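You operate a simulated robot arm through the tools that you are given. There is no shell and no other tool. Be economical: measure what you need, move in short steps, check, and stop when the job is done.

You run a simulated two-armed robot. Do the job below in one go: nothing can be reset, and whatever is moved stays where it is left.

TASK
Pick up the small strainer basket with the smallest size on its label with one hand, pass it to the other hand and put it on the shelf under the sample bench. Set down upright: small strainer basket.

Only the result counts: the job must be done as asked and must still hold three seconds after the hand-in. Knocking over, shifting, dropping, spilling or breaking anything else fails it.

THE ROBOT
Two 7-joint arms with three-finger grippers on one trunk, on a base that drives. Base frame: it is fixed to the floor where the robot stands at the start and does not move with it; the origin is under the middle of the robot, x ahead of it, y to its left, z up. Readings come in mm, degrees, newtons and seconds.
The left shoulder is at the start at [50, 154, 979], the right one opposite. With the tool pointing down near the work surface each hand reaches from about 220 to 640 mm from the robot's upright axis, wherever it stands, measured 20 degrees to its own side. Places, roughly: shelf under the sample bench [-1200, 2100, 300]. Payload 2.69 kg a hand.
Tool frame (each hand has its own): the origin (TCP) lies between the finger pads and is the grasp point; the fingertips stand 29 mm ahead of it; z points along the fingers, y is the line along which they close. The gripper opens to 120 mm. The gripper's body begins 78 mm behind the TCP.
Orientation is that of the tool frame in the base frame, as a unit quaternion [x, y, z, w]. With the fingers straight down and closing along the base's y, the tool's x points along the base's -x, its y along +y and its z along -z.

THE INTERFACE
- The arms move only by the tool drive_tool. It takes "left_deltas", "right_deltas" or both (then of equal length, played together; a hand with none holds still); each is a list of rows, each a list of 7 numbers: the shift along the tool's x, y, z in mm, then the turn, a rotation vector about the tool's x, y, z in degrees, then the opening, from 0 (shut) to 1 (fully open). In form: [[x, y, z, ax, ay, az, gripper], ...]. A call has 1 to 8 rows; each row is the pose to reach, as a shift and turn from the pose commanded when the call began, along the tool's axes at that moment. Each row takes 0.2 s and may step no farther than 50 mm and 8.6 degrees from the row before; otherwise, or with a gripper value out of range, the whole call is refused. A pose out of reach is approached as far as the arm can. The call stops where the force on the tool passes 40 N (or 10 N more than at its start, if that is more) or the arm is blocked; 0.2 s more then pass. Each finger halts on what it meets, pressing with about 42 N; the grip force reading is that of the motor and also rises with nothing between the fingers. The clock runs only during rows and for 0.2 s after the last one: add rows that repeat a pose to give the fingers time. The reply holds the time, the measured pose of the TCP, the force on the tool along the base axes, the opening and the grip force, in the units named above and with some noise, with the torque about the TCP (base axes, N m) and any sound that the robot's microphone picked up.
- Cameras (640 x 400 px; columns grow to the right, rows downward): "scene" is now at [149, -58.3, 1145]; the picture's right is [-0.62, -0.79, 0.00], its down [-0.28, 0.22, -0.93] and it looks along [0.73, -0.58, -0.36] (base axes); focal length 244 px, centre (320, 200). "left" rides on the left gripper at [63, 0, -104] in its tool frame; the picture's right is [0.00, 1.00, 0.00], its down [-0.83, 0.00, -0.56] and it looks along [-0.56, 0.00, 0.83] (tool axes); focal length 275 px, centre (320, 200). "right" rides on the right gripper at [63, 0, -104] in its tool frame; the picture's right is [0.00, 1.00, 0.00], its down [-0.83, 0.00, -0.56] and it looks along [-0.56, 0.00, 0.83] (tool axes); focal length 275 px, centre (320, 200). There is no depth. A picture from a camera that has moved, and an enlarged one, comes with that camera's place and axes in the base frame and with its lens.
- grab_frame(camera): a new picture of that camera. The clock stands still meanwhile.
- lift_body(by): slides the trunk up (or, below 0, down) by that many mm; the arms and the scene camera ride with it, the base frame stays. It gives what a move gives, with no picture.
- drive_base(legs): drives the robot by 1 to 6 legs, each [ahead, left, turn to the left] in mm, mm and degrees, along the robot's own axes; the way and the turn of a leg run together, so that a leg with both is an arc; at most 1500 mm and 180 degrees a leg. The arms and the cameras ride along, it lands a little off, and it stops where it bumps. It gives what a move gives.
- pan_tilt(pan, tilt): turns the head with the scene camera to pan (to the left, within 80 degrees either way) and tilt (down, from -29 to 69), counted from straight ahead of the robot. It gives what a move gives.
- zoom(camera, box): a new picture of the part [left, top, right, bottom] of that camera's present view, enlarged. The clock stands still meanwhile.
- hand_in(): hands the job in; it is judged then, once.

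Go step by step. Nothing tells you exact positions but the pictures and the camera data: compare them with the known pose of the tool, close in by small moves and look again before you grip or let go. The budget is 120 turns and 88 pictures, counting those below and the enlarged ones. Unless the task says otherwise, let go and move clear before handing in, and close with one line.

The tools are called after "Request:" as a command line: name --argument value ..., lists and objects as JSON in quotes. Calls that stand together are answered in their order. drive_tool: Moves the arms, as the interface text tells. Its arguments: {"type":"object","properties":{"left_deltas":{"type":"array","items":{"type":"array","items":{"type":"number"}}},"right_deltas":{"type":"array","items":{"type":"array","items":{"type":"number"}}}},"required":[]} The other tools are called the same way: lift_body (by) slides the trunk up or down; drive_base (legs) drives the base; pan_tilt (pan, tilt) turns the head that bears the scene camera; grab_frame (camera) takes a picture; zoom (camera, box) takes an enlarged picture of a part of a camera's view; hand_in () hands the job in.

At the start:

```text
time: 0.0
left_position: [342.1, -29.7, 1006.0]
left_orientation: [-0.001, 1.0, 0.0, 0.0]
left_contact_force: [0.4, -0.4, -0.5]
left_wrist_torque: [0.0, -0.01, 0.01]
left_opening: 119.8
left_finger_force: 0.0
right_position: [321.7, -462.4, 1096.0]
right_orientation: [0.0, 1.0, 0.0, -0.001]
right_contact_force: [0.2, -0.1, -0.4]
right_wrist_torque: [-0.01, 0.0, -0.04]
right_opening: 119.9
right_finger_force: 0.1
trunk travel left (down, up): [-350.0, 88.0]
robot x, y, heading: [-0.7, -1.4, 0.1]
head pan, tilt: [-38.3, 21.1]
```

scene: 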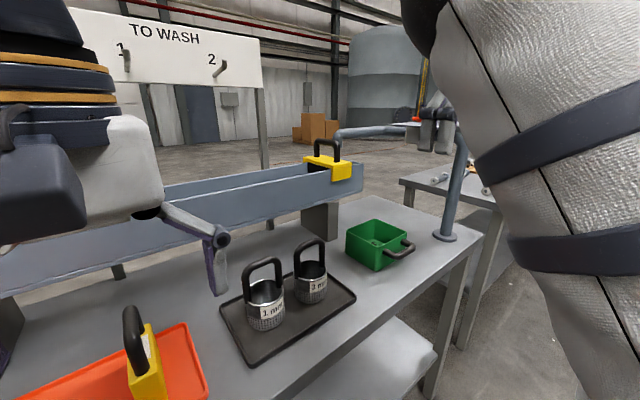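
right: 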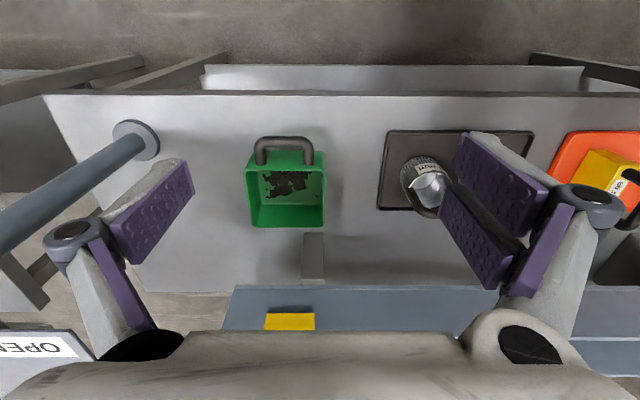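
left: 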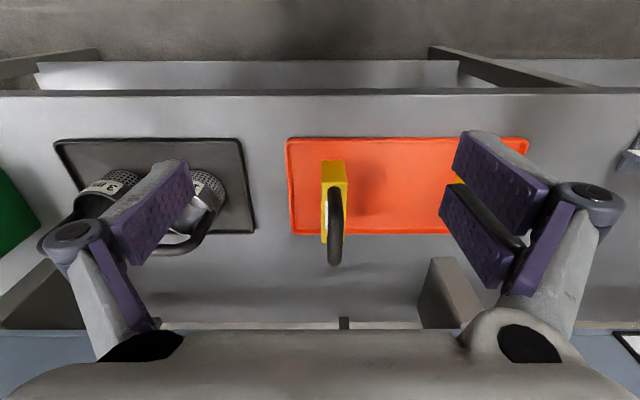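

I see two mesh baskets on a dark tray, with yellow and green containers nearby. I'll read the labels and look around first.

Request:
zoom --camera "scene" --box '[210, 220, 370, 360]'

Request:
pan_tilt --pan 0 --tilt 40

Request:
grab_frame --camera "scene"

```text
2.86 times, centred on (290, 290) of scene
camera zoom: at [149.0, -58.3, 1145.0], right [-0.62, -0.79, 0.0], down [-0.28, 0.22, -0.93], along [0.73, -0.58, -0.36], focal length 698 px, centre (406, -57)
```

zoom: 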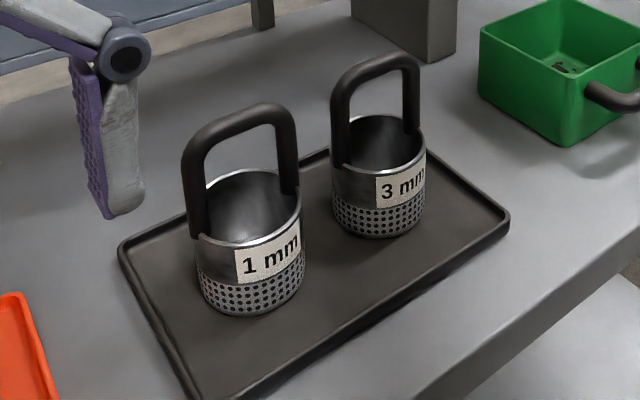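

```text
time: 1.1
left_position: [342.6, -28.5, 1005.5]
left_orientation: [0.0, 1.0, 0.0, 0.0]
left_contact_force: [-0.9, 0.3, 0.2]
left_wrist_torque: [0.0, -0.02, -0.02]
left_opening: 120.2
left_finger_force: 0.2
right_position: [321.0, -461.2, 1096.7]
right_orientation: [-0.001, 1.0, 0.001, 0.0]
right_contact_force: [-0.6, 0.3, 0.1]
right_wrist_torque: [0.02, 0.01, -0.02]
right_opening: 119.9
right_finger_force: 0.0
trunk travel left (down, up): [-350.0, 88.0]
robot x, y, heading: [-3.0, -0.6, -0.1]
head pan, tilt: [0.0, 40.0]
```

```text
83 pictures are left
camera scene: at [161.0, -0.8, 1115.5], right [0.0, -1.0, 0.0], down [-0.64, 0.0, -0.77], along [0.77, 0.0, -0.64], focal length 244 px, centre (320, 200)
```

scene: 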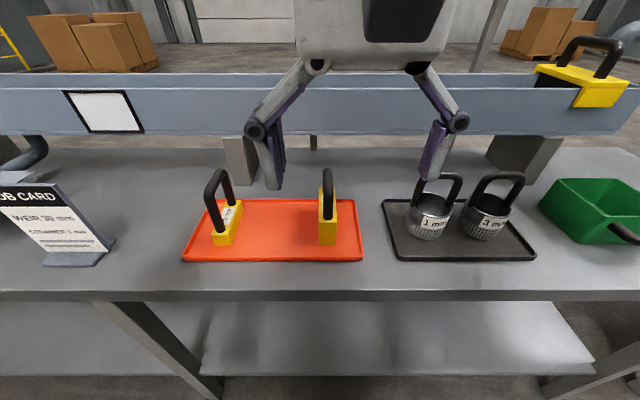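

The 1 mm basket is the left one on the dark tray. I'll read the card and look left toward the sample bench.

Request:
zoom --camera "scene" --box '[0, 170, 130, 270]'

Request:
pan_tilt --pan 80 --tilt 15

Request:
grab_frame --camera "scene"

Request:
pan_tilt --pan 0 --tilt 40

```text
4.00 times, centred on (65, 220) of scene
camera zoom: at [161.0, -0.8, 1115.5], right [0.0, -1.0, 0.0], down [-0.64, 0.0, -0.77], along [0.77, 0.0, -0.64], focal length 976 px, centre (1340, 120)
```

zoom: 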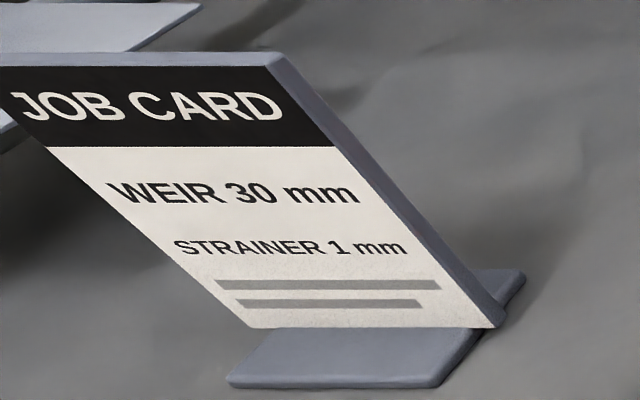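

```text
time: 2.6
left_position: [341.3, -29.6, 1005.7]
left_orientation: [0.0, 1.0, 0.0, 0.001]
left_contact_force: [0.0, -0.5, -0.7]
left_wrist_torque: [-0.01, -0.01, 0.01]
left_opening: 120.0
left_finger_force: 0.0
right_position: [321.1, -463.1, 1096.1]
right_orientation: [0.001, 1.0, 0.001, 0.0]
right_contact_force: [-0.5, -1.2, -0.1]
right_wrist_torque: [0.03, 0.02, 0.04]
right_opening: 120.1
right_finger_force: 0.3
trunk travel left (down, up): [-350.0, 88.0]
robot x, y, heading: [-2.7, -2.4, 0.1]
head pan, tilt: [80.0, 15.0]
```

```text
81 pictures are left
camera scene: at [92.3, 91.3, 1155.0], right [0.98, -0.17, 0.0], down [-0.05, -0.26, -0.97], along [0.17, 0.95, -0.26], focal length 244 px, centre (320, 200)
```

scene: 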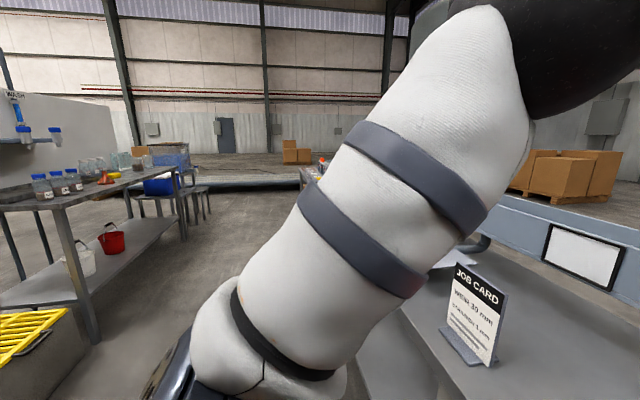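

```text
time: 4.1
left_position: [343.2, -27.8, 1004.9]
left_orientation: [-0.001, 1.0, 0.001, 0.0]
left_contact_force: [-0.3, -0.2, -0.3]
left_wrist_torque: [0.0, 0.02, -0.02]
left_opening: 119.9
left_finger_force: 0.0
right_position: [321.1, -460.8, 1096.2]
right_orientation: [-0.001, 1.0, 0.0, 0.0]
right_contact_force: [0.4, 0.3, 0.0]
right_wrist_torque: [-0.05, 0.0, 0.03]
right_opening: 120.1
right_finger_force: 0.1
trunk travel left (down, up): [-350.0, 88.0]
robot x, y, heading: [-2.7, 1.7, -0.0]
head pan, tilt: [0.0, 40.0]
```

The card confirms the 1 mm strainer, and the sample bench is far to the left. Next I'll look closely at the basket to fix its position and the direction of its handle.

Request:
zoom --camera "scene" --box '[370, 150, 550, 270]'

Request:
drive_tool --right_deltas '[[-20, 40, 0, 0, 0, 0, 1], [-40, 80, 0, 0, 0, 0, 1], [-40, 120, 0, 0, 0, 0, 1], [-40, 160, 0, 0, 0, 0, 1], [-40, 160, 0, 0, 0, 0, 1]]' --left_deltas '[[0, 40, 0, 0, 0, 0, 1], [0, 80, 0, 0, 0, 0, 1], [0, 120, 0, 0, 0, 0, 1], [0, 160, 0, 0, 0, 0, 1], [0, 200, 0, 0, 0, 0, 1]]'

Request:
grab_frame --camera "right"

Request:
grab_frame --camera "scene"

```text
3.33 times, centred on (460, 210) of scene
camera zoom: at [161.0, -0.6, 1115.4], right [0.0, -1.0, 0.0], down [-0.64, 0.0, -0.77], along [0.77, 0.0, -0.64], focal length 814 px, centre (-147, 167)
```

zoom: 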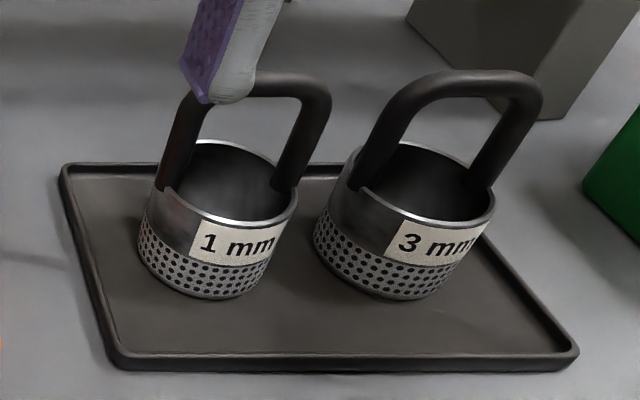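

```text
time: 5.3
left_position: [341.4, 173.1, 1006.3]
left_orientation: [0.0, 1.0, 0.0, 0.001]
left_contact_force: [-0.8, -0.3, -0.2]
left_wrist_torque: [-0.04, -0.02, -0.03]
left_opening: 119.9
left_finger_force: 0.0
right_position: [371.9, -313.0, 1105.2]
right_orientation: [0.0, 1.0, 0.0, 0.0]
right_contact_force: [0.1, -0.5, -0.8]
right_wrist_torque: [-0.05, 0.02, 0.01]
right_opening: 120.0
right_finger_force: 0.1
right hand out of reach, approached as far as the arm can: row 4, 5
trunk travel left (down, up): [-350.0, 88.0]
robot x, y, heading: [-1.5, -1.9, 0.0]
head pan, tilt: [0.0, 40.0]
```

```text
79 pictures are left
camera right: at [308.9, -313.8, 1209.5], right [0.0, 1.0, 0.0], down [0.83, 0.0, 0.56], along [0.56, 0.0, -0.83], focal length 275 px, centre (320, 200)
```

right: 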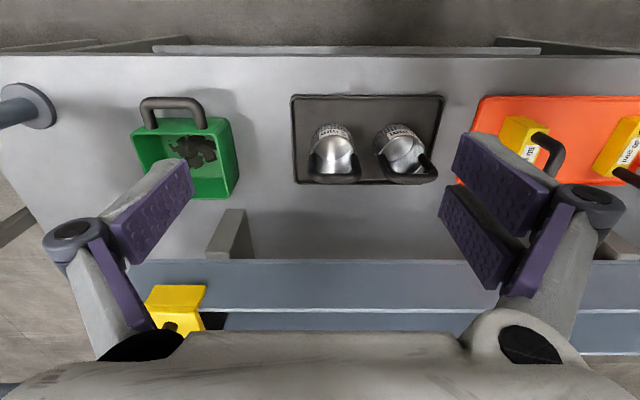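

```text
78 pictures are left
camera scene: at [160.8, -0.1, 1115.5], right [0.0, -1.0, 0.0], down [-0.64, 0.0, -0.77], along [0.77, 0.0, -0.64], focal length 244 px, centre (320, 200)
```

scene: 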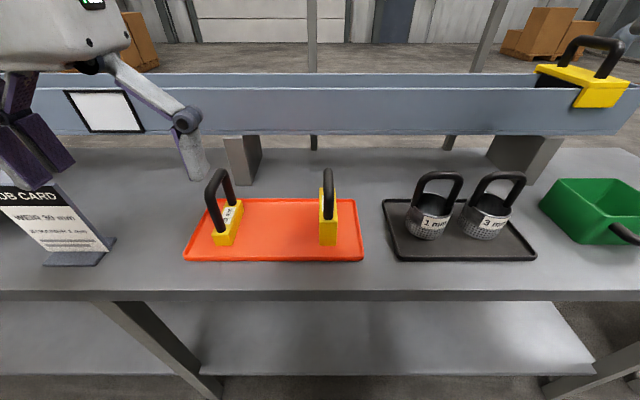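

The view is clear now. I'll enlarge the basket from both cameras to triangulate it.

Request:
zoom --camera "scene" --box '[390, 150, 490, 250]'

Request:
zoom --camera "right" --box '[290, 80, 450, 200]'

```text
4.00 times, centred on (440, 200) of scene
camera zoom: at [160.8, -0.1, 1115.5], right [0.0, -1.0, 0.0], down [-0.64, 0.0, -0.77], along [0.77, 0.0, -0.64], focal length 976 px, centre (-160, 200)
```

zoom: 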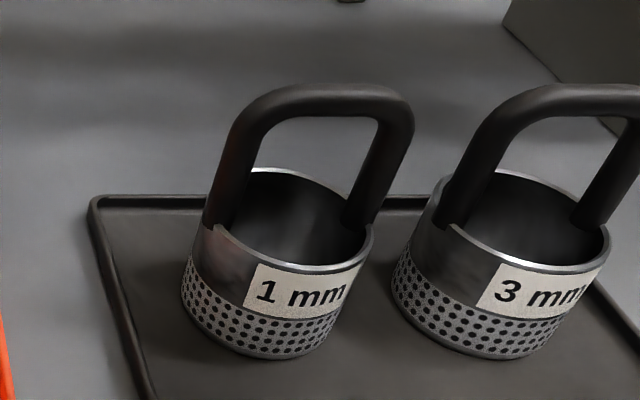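

```text
3.33 times, centred on (370, 140) of right
camera zoom: at [308.9, -313.8, 1209.5], right [0.0, 1.0, 0.0], down [0.83, 0.0, 0.56], along [0.56, 0.0, -0.83], focal length 918 px, centre (153, 400)
```

zoom: 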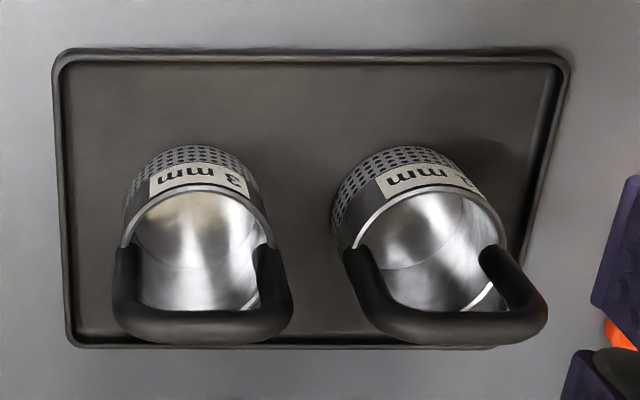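

The 1 mm handle bar is centred near (483, -196, 900) and runs along y. I'll bring the right hand above it and yaw it so the fingers close along x.

Request:
drive_tool --right_deltas '[[0, 15, 40, 0, 0, 8.5, 1], [-14, 30, 80, 0, 0, 17, 1], [-28, 45, 80, 0, 0, 25.5, 1], [-42, 60, 80, 0, 0, 34, 1], [-56, 75, 80, 0, 0, 42.5, 1], [-70, 90, 80, 0, 0, 51, 1], [-90, 105, 80, 0, 0, 59.5, 1], [-111, 117, 80, 0, 0, 68, 1]]'

```text
time: 7.1
left_position: [341.6, 171.4, 1006.2]
left_orientation: [0.0, 1.0, 0.001, 0.0]
left_contact_force: [0.2, 0.7, 0.2]
left_wrist_torque: [0.0, 0.01, 0.02]
left_opening: 120.0
left_finger_force: 0.1
right_position: [481.7, -199.0, 1024.8]
right_orientation: [0.56, 0.828, 0.001, -0.001]
right_contact_force: [0.5, 0.3, -0.8]
right_wrist_torque: [0.01, 0.02, 0.01]
right_opening: 120.0
right_finger_force: 0.1
right hand out of reach, approached as far as the arm can: row 1, 2, 3, 4, 5, 6, 7
trunk travel left (down, up): [-350.0, 88.0]
robot x, y, heading: [-0.2, 0.8, -0.1]
head pan, tilt: [0.0, 40.0]
```

Request:
drive_tool --right_deltas '[[0, 0, 20, 0, 0, 7.5, 1], [0, 0, 40, 0, 0, 15, 1], [0, 0, 55, 0, 0, 22, 1], [0, 0, 55, 0, 0, 22, 1]]'

Request:
grab_frame --camera "right"

Request:
zoom --camera "scene" --box '[350, 80, 590, 270]'

```text
time: 8.1
left_position: [342.3, 172.4, 1005.5]
left_orientation: [-0.001, 1.0, 0.0, 0.001]
left_contact_force: [0.0, -0.3, -0.5]
left_wrist_torque: [0.0, 0.03, 0.0]
left_opening: 120.0
left_finger_force: 0.0
right_position: [489.3, -199.4, 969.1]
right_orientation: [0.708, 0.706, -0.001, -0.002]
right_contact_force: [0.4, 0.2, 0.8]
right_wrist_torque: [0.0, -0.04, -0.02]
right_opening: 120.2
right_finger_force: 0.0
right hand out of reach, approached as far as the arm can: row 2, 3, 4
trunk travel left (down, up): [-350.0, 88.0]
robot x, y, heading: [-1.2, 3.9, -0.0]
head pan, tilt: [0.0, 40.0]
```

```text
75 pictures are left
camera right: at [488.2, -136.4, 1074.3], right [1.0, 0.0, 0.0], down [0.0, -0.83, 0.56], along [0.0, -0.56, -0.83], focal length 275 px, centre (320, 200)
```

right: 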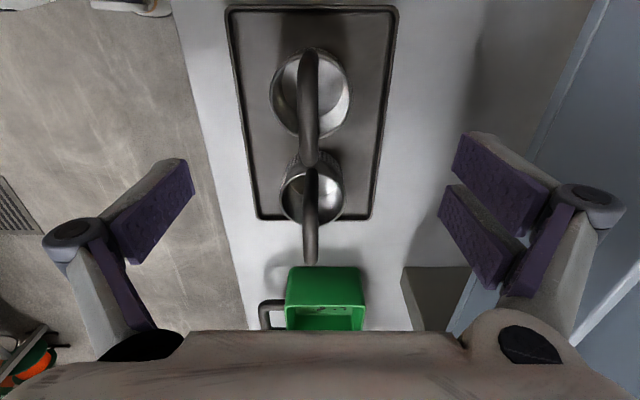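

```text
2.11 times, centred on (470, 175) of scene
camera zoom: at [163.5, 2.1, 1121.6], right [0.03, -1.0, 0.0], down [-0.59, -0.02, -0.81], along [0.81, 0.03, -0.59], focal length 514 px, centre (4, 253)
```

zoom: 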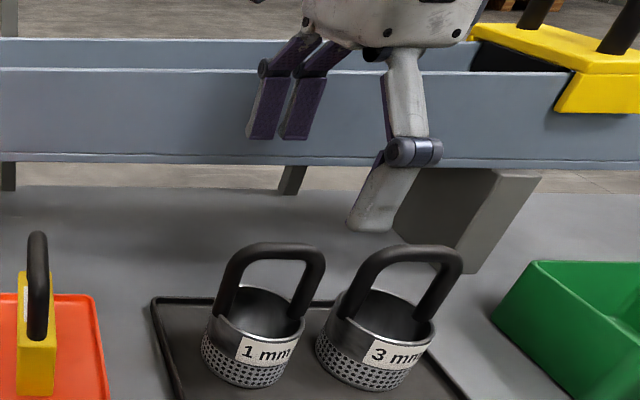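

The fingers straddle the bar in x, about 5 mm too far forward. I'll descend partway and check again.

Request:
drive_tool --right_deltas '[[2, -3, 15, 0, 0, 0, 1], [4, -6, 30, 0, 0, 0, 1], [4, -6, 40, 0, 0, 0, 1], [4, -6, 40, 0, 0, 0, 1]]'

Request:
grab_frame --camera "right"

Request:
grab_frame --camera "scene"

```text
time: 9.1
left_position: [341.6, 172.5, 1006.1]
left_orientation: [0.0, 1.0, -0.001, 0.001]
left_contact_force: [-0.5, -0.9, 0.4]
left_wrist_torque: [-0.03, 0.01, 0.0]
left_opening: 120.1
left_finger_force: 0.0
right_position: [487.0, -196.9, 929.5]
right_orientation: [0.707, 0.707, -0.001, -0.002]
right_contact_force: [0.3, 0.3, -0.4]
right_wrist_torque: [0.01, -0.02, -0.01]
right_opening: 120.2
right_finger_force: 0.0
right hand out of reach, approached as far as the arm can: row 1, 2, 3, 4
trunk travel left (down, up): [-350.0, 88.0]
robot x, y, heading: [0.8, -2.2, 0.3]
head pan, tilt: [0.0, 40.0]
```

```text
73 pictures are left
camera right: at [486.8, -133.8, 1033.4], right [1.0, 0.0, 0.0], down [0.01, -0.83, 0.55], along [0.0, -0.55, -0.83], focal length 275 px, centre (320, 200)
```

right: 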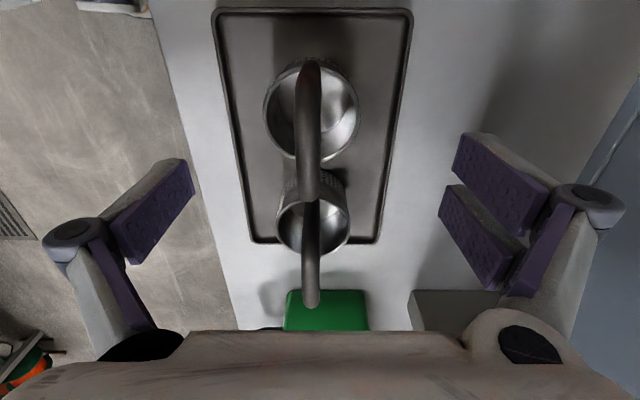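

```text
72 pictures are left
camera scene: at [164.3, 2.9, 1123.8], right [0.04, -1.0, 0.0], down [-0.57, -0.02, -0.82], along [0.82, 0.03, -0.57], focal length 244 px, centre (320, 200)
```

scene: 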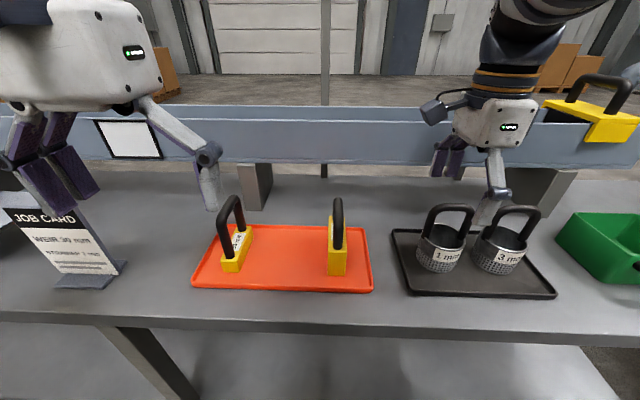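

The bar sits about 4 mm to the robot's side of centre, and the rim is at about z 839. I'll go down to bar height.

Request:
drive_tool --right_deltas '[[1, -6, 10, 0, 0, 0, 1], [2, -6, 20, 0, 0, 0, 1], [2, -6, 31, 0, 0, 0, 1], [2, -6, 31, 0, 0, 0, 1]]'

Request:
grab_frame --camera "right"

Request:
zoom --camera "scene" --box '[390, 150, 550, 290]'

```text
time: 10.1
left_position: [342.2, 171.4, 1005.5]
left_orientation: [0.0, 1.0, 0.0, 0.001]
left_contact_force: [0.3, 0.5, 0.9]
left_wrist_torque: [-0.04, -0.01, 0.03]
left_opening: 120.1
left_finger_force: 0.0
right_position: [481.1, -195.1, 897.9]
right_orientation: [0.707, 0.707, -0.001, 0.0]
right_contact_force: [-0.6, 0.1, -0.5]
right_wrist_torque: [0.03, 0.02, -0.03]
right_opening: 120.1
right_finger_force: 0.1
right hand out of reach, approached as far as the arm can: row 1, 2
trunk travel left (down, up): [-350.0, 88.0]
robot x, y, heading: [-3.5, 2.1, 0.2]
head pan, tilt: [0.0, 40.0]
```

```text
71 pictures are left
camera right: at [481.3, -132.3, 1002.1], right [1.0, 0.0, 0.0], down [0.0, -0.83, 0.56], along [0.0, -0.56, -0.83], focal length 275 px, centre (320, 200)
```

right: 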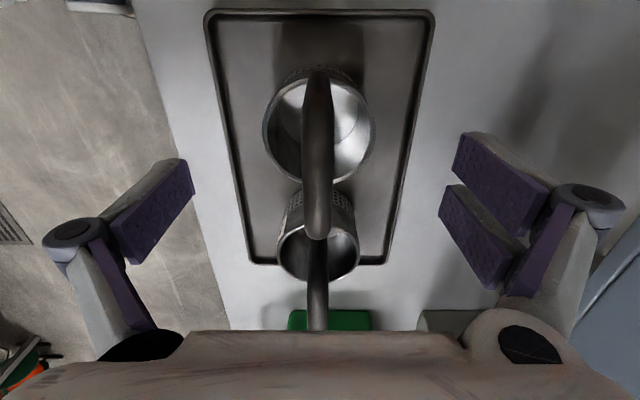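

```text
2.86 times, centred on (470, 220) of scene
camera zoom: at [164.9, 3.6, 1125.7], right [0.05, -1.0, 0.0], down [-0.55, -0.03, -0.84], along [0.84, 0.04, -0.55], focal length 698 px, centre (-109, 143)
```

zoom: 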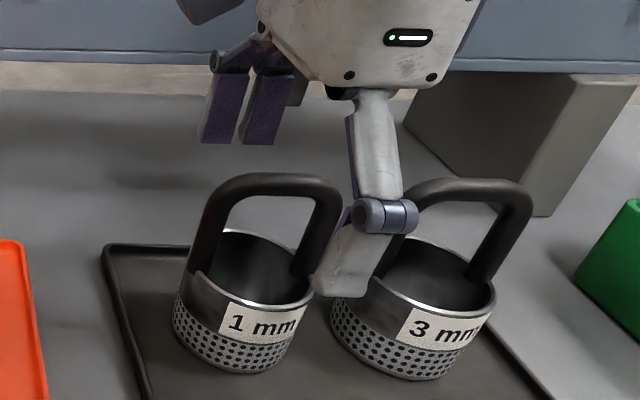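

The bar lies between the pads, so I'll close the fingers.

Request:
drive_tool --right_deltas '[[3, 0, 0, 0, 0, 0, 0.5], [3, 0, 0, 0, 0, 0, 0.0], [3, 0, 0, 0, 0, 0, 0.0], [3, 0, 0, 0, 0, 0, 0.0], [3, 0, 0, 0, 0, 0, 0.0]]'

Request:
grab_frame --camera "right"

```text
time: 11.3
left_position: [342.1, 171.7, 1005.5]
left_orientation: [0.0, 1.0, 0.0, 0.001]
left_contact_force: [0.1, -0.3, -0.4]
left_wrist_torque: [-0.02, 0.02, 0.02]
left_opening: 120.0
left_finger_force: 0.1
right_position: [481.9, -191.6, 897.9]
right_orientation: [0.707, 0.707, 0.0, -0.002]
right_contact_force: [0.7, -0.7, 2.3]
right_wrist_torque: [-0.06, -0.1, -0.04]
right_opening: 11.3
right_finger_force: 38.0
trunk travel left (down, up): [-350.0, 88.0]
robot x, y, heading: [-0.3, -1.3, 0.0]
head pan, tilt: [0.0, 40.0]
```

```text
69 pictures are left
camera right: at [482.0, -129.6, 1001.7], right [1.0, 0.0, 0.0], down [0.01, -0.83, 0.55], along [0.0, -0.55, -0.83], focal length 275 px, centre (320, 200)
```

right: 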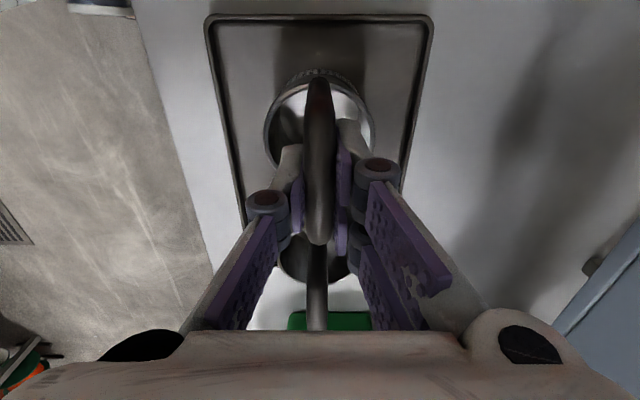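

The grip is on the handle at 11 mm. I'll lift straight up using the trunk.

Request:
lift_body --by 80

Request:
grab_frame --camera "scene"

```text
time: 12.5
left_position: [343.4, 172.0, 1085.4]
left_orientation: [-0.001, 1.0, 0.0, 0.0]
left_contact_force: [0.8, -1.0, -0.4]
left_wrist_torque: [0.0, 0.0, -0.02]
left_opening: 119.8
left_finger_force: 0.0
right_position: [480.2, -192.2, 977.2]
right_orientation: [0.707, 0.707, 0.0, -0.001]
right_contact_force: [0.5, -0.1, -2.0]
right_wrist_torque: [0.0, 0.02, -0.01]
right_opening: 10.7
right_finger_force: 37.7
trunk travel left (down, up): [-430.0, 8.0]
robot x, y, heading: [-0.6, 0.5, 0.1]
head pan, tilt: [0.0, 40.0]
```

```text
68 pictures are left
camera scene: at [97.2, -0.9, 1208.7], right [0.0, -1.0, 0.0], down [-0.64, 0.0, -0.77], along [0.77, 0.0, -0.64], focal length 244 px, centre (320, 200)
```

scene: 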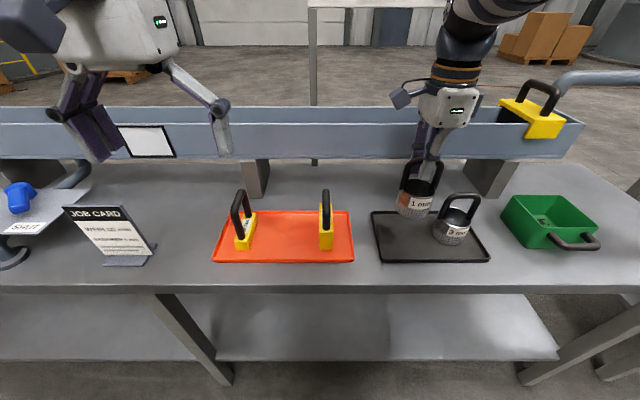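

The basket is lifted clear. I'll back away from the table to get free space for the handover.

Request:
drive_base --legs '[[-300, 0, 0]]'

Request:
grab_frame --camera "scene"

```text
time: 14.5
left_position: [42.2, 170.2, 1085.7]
left_orientation: [0.002, 1.0, 0.0, 0.001]
left_contact_force: [-0.8, 0.0, -0.3]
left_wrist_torque: [-0.01, -0.03, 0.03]
left_opening: 120.1
left_finger_force: 0.0
right_position: [178.8, -192.0, 977.2]
right_orientation: [0.708, 0.706, 0.0, 0.0]
right_contact_force: [0.3, 0.4, -2.0]
right_wrist_torque: [-0.04, -0.01, -0.04]
right_opening: 11.0
right_finger_force: 37.8
trunk travel left (down, up): [-430.0, 8.0]
robot x, y, heading: [-300.9, -3.2, -0.3]
head pan, tilt: [0.0, 40.0]
```

```text
67 pictures are left
camera scene: at [-204.7, -0.6, 1208.9], right [0.0, -1.0, 0.0], down [-0.64, 0.0, -0.77], along [0.77, 0.0, -0.64], focal length 244 px, centre (320, 200)
```

scene: 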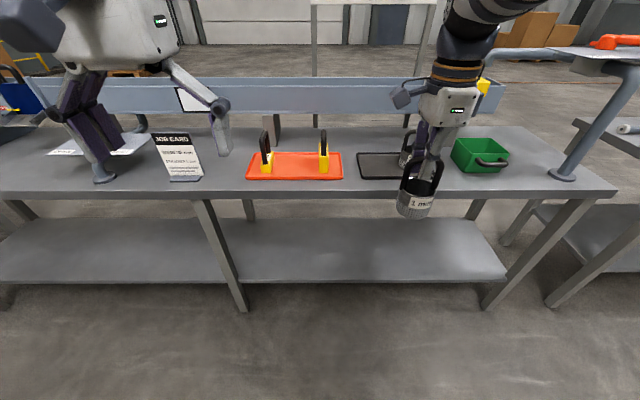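

Next I'll bring the right hand toward the middle and yaw it back so the handle bar points along x.

Request:
drive_tool --right_deltas '[[15, -5, 0, 0, 0, -8.5, 0], [30, -10, 0, 0, 0, -17, 0], [45, -20, 0, 0, 0, -25.5, 0], [60, -30, 0, 0, 0, -34, 0], [75, -40, 0, 0, 0, -42.5, 0], [90, -45, 0, 0, 0, -51, 0], [105, -50, 0, 0, 0, -59.5, 0], [120, -60, 0, 0, 0, -68, 0]]'

Request:
drive_tool --right_deltas '[[0, 0, 0, 0, 0, -7.5, 0], [0, 0, 0, 0, 0, -15, 0], [0, 0, 0, 0, 0, -22, 0], [0, 0, 0, 0, 0, -22, 0]]'

Request:
grab_frame --camera "scene"

Request:
grab_frame --camera "right"

```text
time: 16.3
left_position: [41.4, 171.5, 1086.3]
left_orientation: [0.001, 1.0, 0.0, 0.002]
left_contact_force: [0.1, -0.4, 0.1]
left_wrist_torque: [0.01, 0.05, 0.03]
left_opening: 120.1
left_finger_force: 0.1
right_position: [119.7, -72.3, 978.9]
right_orientation: [0.191, 0.982, -0.001, 0.001]
right_contact_force: [0.1, -0.2, -1.4]
right_wrist_torque: [0.01, -0.02, -0.01]
right_opening: 10.9
right_finger_force: 38.5
trunk travel left (down, up): [-430.0, 8.0]
robot x, y, heading: [-300.1, -1.2, -0.3]
head pan, tilt: [0.0, 40.0]
```

```text
time: 17.3
left_position: [42.0, 170.3, 1085.5]
left_orientation: [0.001, 1.0, 0.0, 0.001]
left_contact_force: [-0.2, 0.1, -0.4]
left_wrist_torque: [0.0, 0.02, -0.03]
left_opening: 120.2
left_finger_force: 0.0
right_position: [119.2, -72.0, 978.6]
right_orientation: [0.001, 1.0, 0.0, 0.0]
right_contact_force: [0.3, -0.1, -1.6]
right_wrist_torque: [-0.02, 0.01, -0.01]
right_opening: 11.0
right_finger_force: 38.5
trunk travel left (down, up): [-430.0, 8.0]
robot x, y, heading: [-300.5, -0.7, -0.1]
head pan, tilt: [0.0, 40.0]
```

```text
66 pictures are left
camera scene: at [-204.2, -0.5, 1208.9], right [0.0, -1.0, 0.0], down [-0.64, 0.0, -0.77], along [0.77, 0.0, -0.64], focal length 244 px, centre (320, 200)
```

scene: 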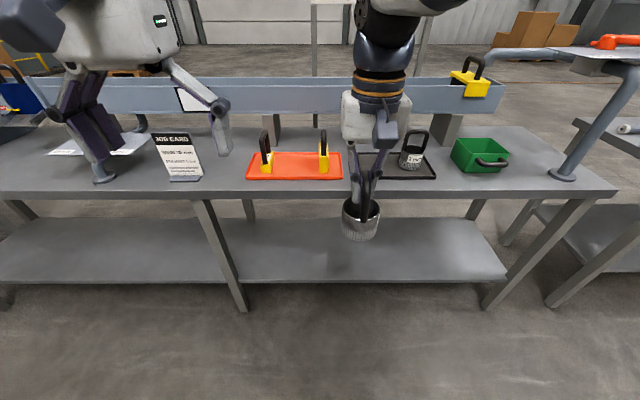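

```text
65 pictures are left
camera right: at [56.8, -72.8, 1082.4], right [0.0, 1.0, 0.0], down [0.83, 0.0, 0.56], along [0.56, 0.0, -0.83], focal length 275 px, centre (320, 200)
```

right: 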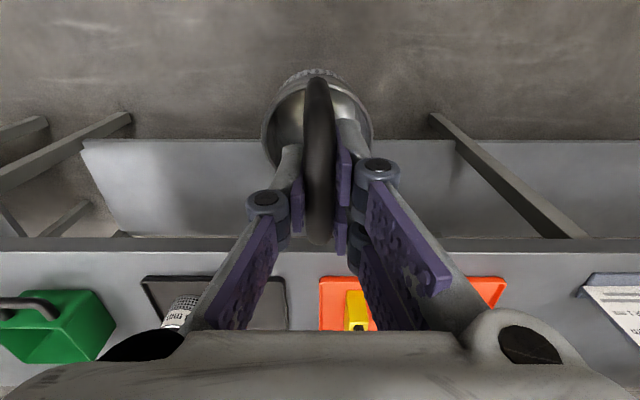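

The basket hangs at roughly (119, -72), with its rim at about z 919 and bottom at about z 870. I'll shift it toward the middle and pitch the left hand to point forward and 40° down.

Request:
drive_tool --right_deltas '[[0, 10, 0, 0, 0, 0, 0], [0, 20, 0, 0, 0, 0, 0], [0, 30, 0, 0, 0, 0, 0], [0, 40, 0, 0, 0, 0, 0], [0, 50, 0, 0, 0, 0, 0], [0, 60, 0, 0, 0, 0, 0], [0, 64, 0, 0, 0, 0, 0]]' --left_deltas '[[10, 0, 10, 0, -7.5, 0, 1], [20, 0, 20, 0, -15, 0, 1], [30, 0, 30, 0, -22.5, 0, 1], [40, 0, 40, 0, -30, 0, 1], [50, 0, 50, 0, -37.5, 0, 1], [60, 0, 60, 0, -45, 0, 1], [60, 0, 70, 0, -50, 0, 1]]'

Request:
grab_frame --camera "left"

Request:
grab_frame --camera "scene"

```text
time: 18.9
left_position: [41.9, 142.3, 1067.4]
left_orientation: [0.001, 0.906, -0.002, 0.423]
left_contact_force: [0.2, 0.1, -0.3]
left_wrist_torque: [0.01, 0.03, -0.02]
left_opening: 120.0
left_finger_force: 0.0
left hand out of reach, approached as far as the arm can: row 5, 6, 7
right_position: [120.2, -9.1, 978.5]
right_orientation: [0.002, 1.0, 0.0, 0.0]
right_contact_force: [0.6, 0.3, -1.6]
right_wrist_torque: [0.0, 0.02, -0.01]
right_opening: 11.1
right_finger_force: 38.4
trunk travel left (down, up): [-430.0, 8.0]
robot x, y, heading: [-301.4, 4.2, -0.2]
head pan, tilt: [0.0, 40.0]
```

```text
64 pictures are left
camera left: at [-79.1, 144.1, 1085.2], right [0.01, 1.0, 0.0], down [0.11, 0.0, 0.99], along [0.99, -0.01, -0.11], focal length 275 px, centre (320, 200)
```

left: 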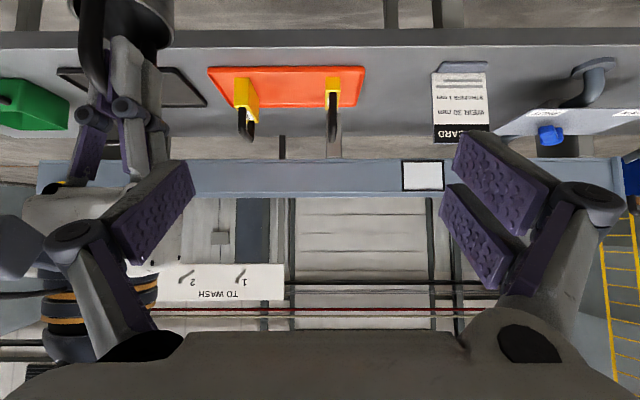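

```text
63 pictures are left
camera scene: at [-203.6, 1.1, 1209.0], right [0.02, -1.0, 0.0], down [-0.64, -0.01, -0.77], along [0.77, 0.01, -0.64], focal length 244 px, centre (320, 200)
```

scene: 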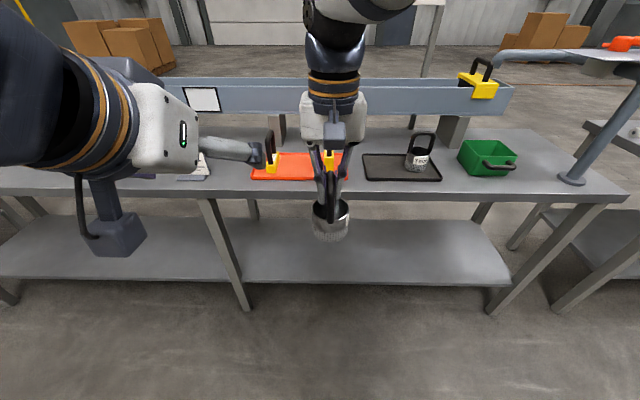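

The left arm is too folded this close in, so I'll move the handover farther out.

Request:
drive_tool --right_deltas '[[-20, 0, 0, 0, 0, 0, 0], [-40, 0, 0, 0, 0, 0, 0], [-60, 0, 0, 0, 0, 0, 0], [-80, 0, 0, 0, 0, 0, 0], [-80, 0, 0, 0, 0, 0, 0]]' --left_deltas '[[-10, -10, 25, 0, 0, 0, 1], [-20, -20, 50, 0, 0, 0, 1], [-30, -40, 75, 0, 0, 0, 1], [-45, -60, 103, 0, 0, 0, 1], [-45, -81, 103, 0, 0, 0, 1]]'

Request:
grab_frame --camera "left"

Request:
grab_frame --camera "scene"

```text
time: 20.1
left_position: [147.6, 62.0, 1036.8]
left_orientation: [0.001, 0.906, -0.001, 0.424]
left_contact_force: [-0.4, -0.1, 0.2]
left_wrist_torque: [0.01, -0.03, 0.02]
left_opening: 119.9
left_finger_force: 0.0
right_position: [199.3, -7.9, 979.5]
right_orientation: [0.001, 1.0, 0.0, 0.001]
right_contact_force: [-0.6, -0.3, -1.4]
right_wrist_torque: [0.01, 0.0, -0.02]
right_opening: 10.9
right_finger_force: 38.2
trunk travel left (down, up): [-430.0, 8.0]
robot x, y, heading: [-300.3, 1.3, -0.3]
head pan, tilt: [0.0, 40.0]
```

```text
62 pictures are left
camera left: at [27.8, 62.8, 1054.5], right [0.0, 1.0, 0.0], down [0.11, 0.0, 0.99], along [0.99, 0.0, -0.11], focal length 275 px, centre (320, 200)
```

left: 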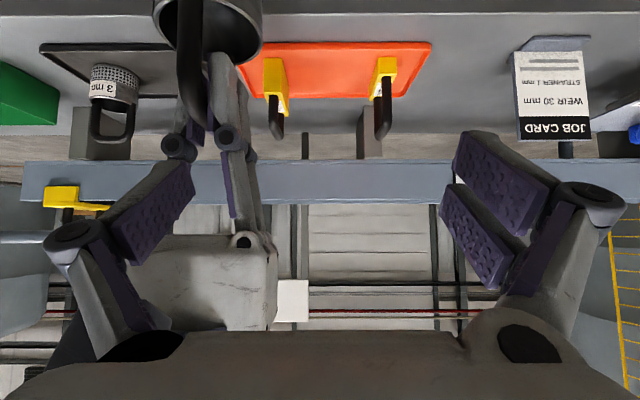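

```text
61 pictures are left
camera scene: at [-205.2, -1.1, 1209.1], right [0.0, -1.0, 0.0], down [-0.64, 0.0, -0.77], along [0.77, 0.0, -0.64], focal length 244 px, centre (320, 200)
```

scene: 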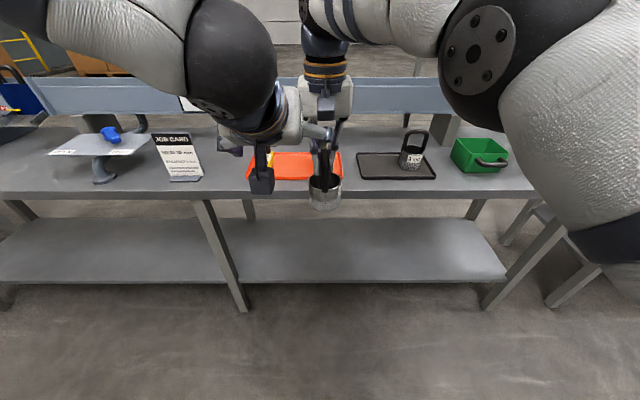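

The left hand started from its clipped pose, so it is higher than planned. I'll move it down and back first, then across.

Request:
drive_tool --left_deltas '[[20, 0, -5, 0, 0, 0, 1], [40, 0, -11, 0, 0, 0, 1], [60, 0, -11, 0, 0, 0, 1], [77, 0, -11, 0, 0, 0, 1], [77, 0, -11, 0, 0, 0, 1]]'

Request:
grab_frame --camera "left"

```text
time: 21.3
left_position: [90.1, 61.9, 983.1]
left_orientation: [0.002, 0.906, -0.001, 0.423]
left_contact_force: [-0.1, 0.5, -0.5]
left_wrist_torque: [-0.01, -0.01, 0.02]
left_opening: 120.1
left_finger_force: 0.1
right_position: [198.8, -8.5, 978.0]
right_orientation: [0.002, 1.0, 0.0, 0.0]
right_contact_force: [-0.1, -1.2, -1.5]
right_wrist_torque: [0.0, -0.01, 0.0]
right_opening: 11.0
right_finger_force: 38.1
trunk travel left (down, up): [-430.0, 8.0]
robot x, y, heading: [-302.5, -0.5, -0.1]
head pan, tilt: [0.0, 40.0]
```

```text
60 pictures are left
camera left: at [-30.1, 62.5, 1001.5], right [0.01, 1.0, 0.0], down [0.11, 0.0, 0.99], along [0.99, -0.01, -0.11], focal length 275 px, centre (320, 200)
```

left: 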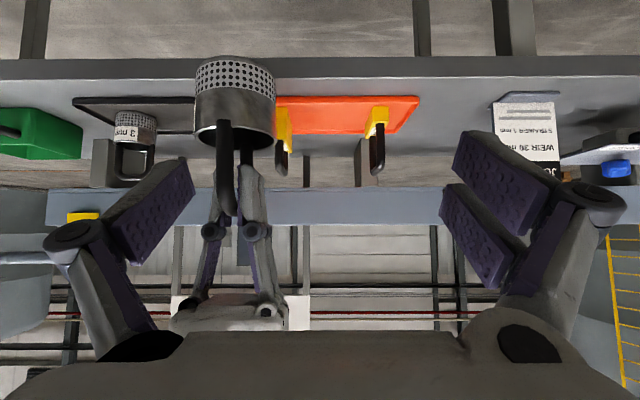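

The basket is at about y -10 with its body spanning z 875–927. I'll line the left hand up with it.

Request:
drive_tool --left_deltas '[[0, -20, 0, 0, 0, 0, 1], [-4, -40, 4, 0, 0, 0, 1], [-8, -60, 9, 0, 0, 0, 1], [-8, -72, 9, 0, 0, 0, 1], [-8, -72, 9, 0, 0, 0, 1]]'

Request:
grab_frame --camera "left"

Request:
grab_frame --camera "right"

```text
time: 22.5
left_position: [102.9, -11.3, 984.6]
left_orientation: [0.001, 0.906, 0.0, 0.423]
left_contact_force: [0.3, 0.5, -0.5]
left_wrist_torque: [-0.04, -0.02, -0.01]
left_opening: 120.1
left_finger_force: 0.1
right_position: [199.6, -9.2, 977.6]
right_orientation: [0.001, 1.0, 0.0, 0.0]
right_contact_force: [-0.9, -0.4, -2.5]
right_wrist_torque: [-0.02, -0.02, 0.01]
right_opening: 11.2
right_finger_force: 38.3
trunk travel left (down, up): [-430.0, 8.0]
robot x, y, heading: [-302.1, 2.6, -0.3]
head pan, tilt: [0.0, 40.0]
```

```text
59 pictures are left
camera left: at [-17.4, -9.0, 1001.7], right [0.01, 1.0, 0.0], down [0.11, 0.0, 0.99], along [0.99, -0.01, -0.11], focal length 275 px, centre (320, 200)
```

left: 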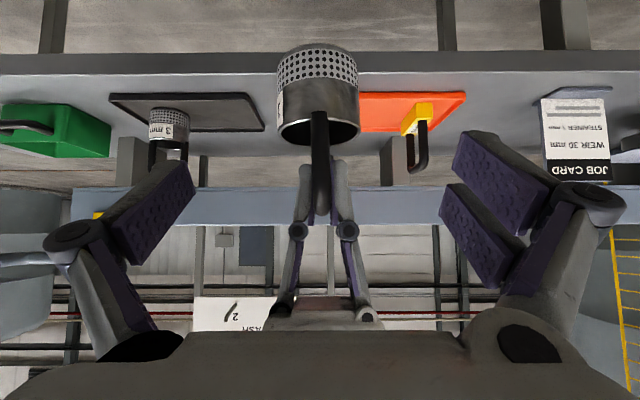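

```text
58 pictures are left
camera right: at [137.4, -9.1, 1082.6], right [0.0, 1.0, 0.0], down [0.83, 0.0, 0.56], along [0.56, 0.0, -0.83], focal length 275 px, centre (320, 200)
```

right: 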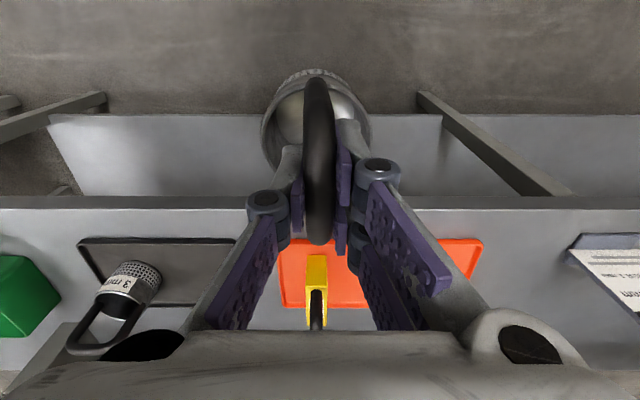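

It's aligned. I'll advance most of the way and check.

Request:
drive_tool --left_deltas '[[0, 0, 20, 0, 0, 0, 1], [0, 0, 40, 0, 0, 0, 1], [0, 0, 60, 0, 0, 0, 1], [0, 0, 80, 0, 0, 0, 1], [0, 0, 80, 0, 0, 0, 1]]'

Request:
grab_frame --camera "left"

Request:
grab_frame --camera "right"

```text
time: 23.7
left_position: [164.6, -11.1, 932.5]
left_orientation: [0.001, 0.906, -0.001, 0.424]
left_contact_force: [0.7, 0.1, 0.1]
left_wrist_torque: [-0.01, -0.02, 0.01]
left_opening: 120.1
left_finger_force: 0.0
right_position: [199.8, -8.9, 978.2]
right_orientation: [0.002, 1.0, -0.001, 0.0]
right_contact_force: [0.1, 0.4, -2.0]
right_wrist_torque: [-0.01, -0.05, 0.03]
right_opening: 11.1
right_finger_force: 38.3
trunk travel left (down, up): [-430.0, 8.0]
robot x, y, heading: [-299.0, 0.9, 0.2]
head pan, tilt: [0.0, 40.0]
```

```text
57 pictures are left
camera left: at [44.1, -9.3, 950.5], right [0.01, 1.0, 0.0], down [0.11, 0.0, 0.99], along [0.99, -0.01, -0.11], focal length 275 px, centre (320, 200)
```

left: 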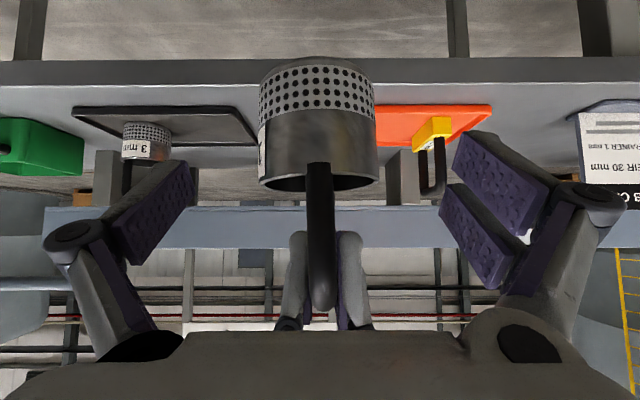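

```text
56 pictures are left
camera right: at [137.1, -9.1, 1082.9], right [0.0, 1.0, 0.0], down [0.83, 0.0, 0.56], along [0.56, 0.0, -0.83], focal length 275 px, centre (320, 200)
```

right: 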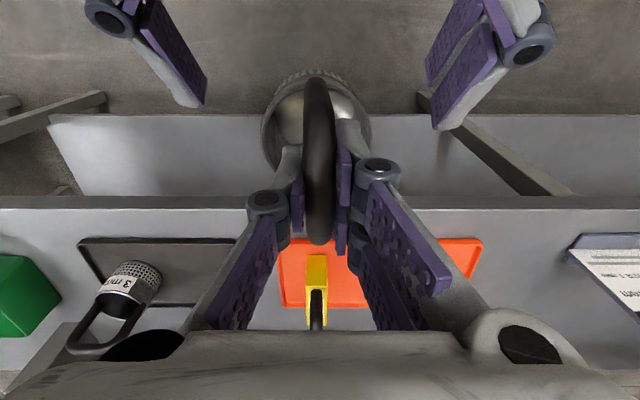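

The fingers straddle the body evenly. I'll advance another 31 mm, leaving room between the palm and the handle, and then close the left fingers.

Request:
drive_tool --left_deltas '[[0, 0, 12, 0, 0, 0, 1], [0, 1, 24, 0, 0, 0, 1], [0, 1, 31, 0, 0, 0, 1], [0, 1, 31, 0, 0, 0, 1]]'

Request:
grab_frame --camera "left"

Request:
grab_frame --camera "right"

```text
time: 24.7
left_position: [188.0, -10.5, 911.8]
left_orientation: [0.001, 0.906, -0.001, 0.423]
left_contact_force: [0.1, -0.8, -0.4]
left_wrist_torque: [-0.01, 0.02, -0.01]
left_opening: 120.2
left_finger_force: 0.1
right_position: [200.1, -8.6, 978.3]
right_orientation: [0.001, 1.0, 0.0, 0.0]
right_contact_force: [0.2, 0.0, -2.0]
right_wrist_torque: [0.01, -0.01, 0.0]
right_opening: 10.9
right_finger_force: 39.2
trunk travel left (down, up): [-430.0, 8.0]
robot x, y, heading: [-301.4, 1.9, -0.4]
head pan, tilt: [0.0, 40.0]
```

```text
55 pictures are left
camera left: at [67.6, -8.5, 930.5], right [0.01, 1.0, 0.0], down [0.11, 0.0, 0.99], along [0.99, -0.01, -0.11], focal length 275 px, centre (320, 200)
```

left: 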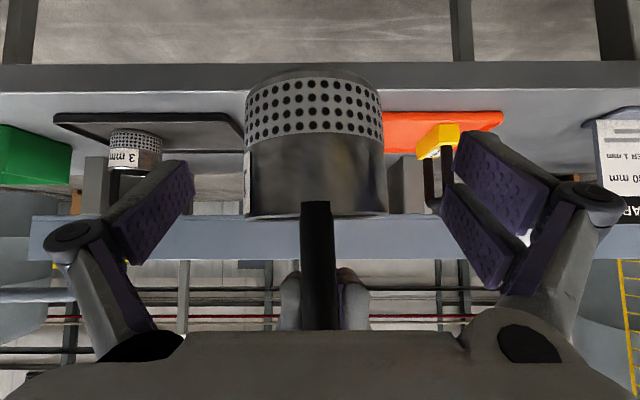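

```text
54 pictures are left
camera right: at [137.3, -9.1, 1082.7], right [0.0, 1.0, 0.0], down [0.83, 0.0, 0.56], along [0.56, 0.0, -0.83], focal length 275 px, centre (320, 200)
```

right: 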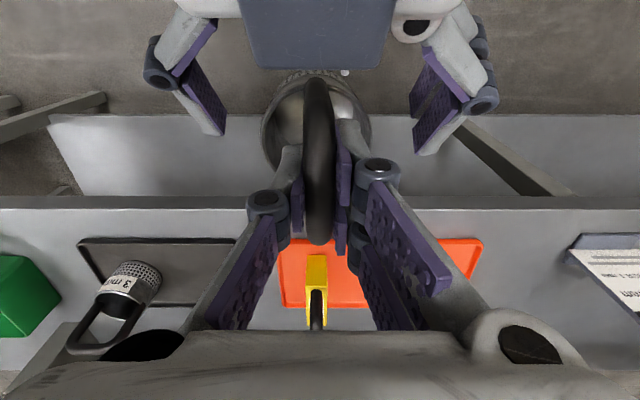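

The clearance is good and the body is centred, so I'll close the left hand on it.

Request:
drive_tool --left_deltas '[[0, 0, 0, 0, 0, 0, 0.6], [0, 0, 0, 0, 0, 0, 0.45], [0, 0, 0, 0, 0, 0, 0.3], [0, 0, 0, 0, 0, 0, 0.3], [0, 0, 0, 0, 0, 0, 0.3]]'

Request:
grab_frame --camera "left"

Request:
grab_frame --camera "right"

```text
time: 25.9
left_position: [188.5, -9.1, 912.2]
left_orientation: [0.002, 0.906, -0.001, 0.422]
left_contact_force: [-3.5, -1.8, 0.1]
left_wrist_torque: [0.03, -0.04, -0.12]
left_opening: 66.5
left_finger_force: 42.0
right_position: [200.0, -8.4, 978.7]
right_orientation: [0.002, 1.0, 0.0, 0.0]
right_contact_force: [4.5, 1.6, -1.1]
right_wrist_torque: [0.15, -0.3, 0.07]
right_opening: 10.7
right_finger_force: 37.4
trunk travel left (down, up): [-430.0, 8.0]
robot x, y, heading: [-301.1, 1.6, -0.3]
head pan, tilt: [0.0, 40.0]
```

```text
53 pictures are left
camera left: at [67.3, -8.5, 930.4], right [0.01, 1.0, 0.0], down [0.11, 0.0, 0.99], along [0.99, -0.01, -0.11], focal length 275 px, centre (320, 200)
```

left: 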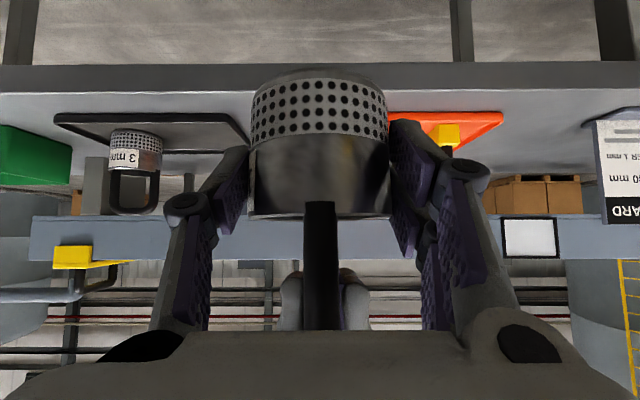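

```text
52 pictures are left
camera right: at [137.4, -9.2, 1082.7], right [0.0, 1.0, 0.0], down [0.83, 0.0, 0.56], along [0.56, 0.0, -0.83], focal length 275 px, centre (320, 200)
```

right: 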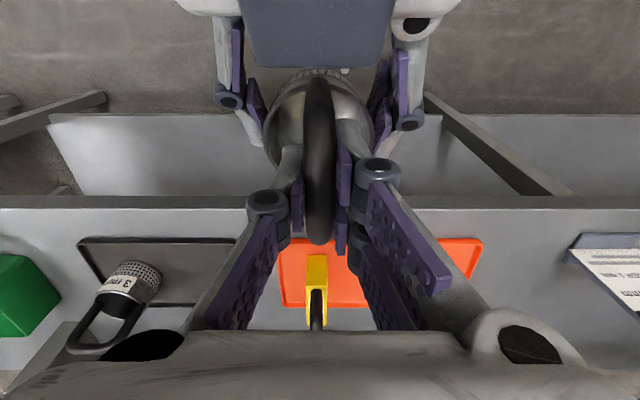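

Both hands hold it (67 mm body). I'll open the right hand and raise it off the handle.

Request:
drive_tool --right_deltas '[[0, 0, 0, 0, 0, 0, 0.3], [0, 0, 0, 0, 0, 0, 0.5], [0, 0, 0, 0, 0, 0, 0.5]]' --left_deltas '[[0, 0, 0, 0, 0, 0, 0.3], [0, 0, 0, 0, 0, 0, 0.3], [0, 0, 0, 0, 0, 0, 0.3]]'

Request:
grab_frame --camera "right"

```text
time: 26.7
left_position: [188.7, -10.2, 912.8]
left_orientation: [0.001, 0.906, 0.0, 0.423]
left_contact_force: [-0.1, -0.3, -0.4]
left_wrist_torque: [-0.02, 0.06, 0.02]
left_opening: 66.2
left_finger_force: 42.2
right_position: [199.8, -9.1, 978.1]
right_orientation: [0.001, 1.0, -0.001, 0.0]
right_contact_force: [0.1, 0.5, -0.5]
right_wrist_torque: [0.01, 0.0, 0.01]
right_opening: 60.1
right_finger_force: 0.1
trunk travel left (down, up): [-430.0, 8.0]
robot x, y, heading: [-299.6, 2.0, -0.3]
head pan, tilt: [0.0, 40.0]
```

```text
51 pictures are left
camera right: at [137.3, -9.1, 1082.6], right [0.0, 1.0, 0.0], down [0.83, 0.0, 0.56], along [0.56, 0.0, -0.83], focal length 275 px, centre (320, 200)
```

right: 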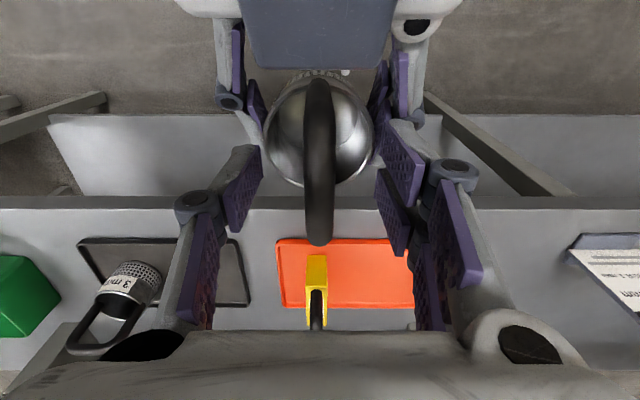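

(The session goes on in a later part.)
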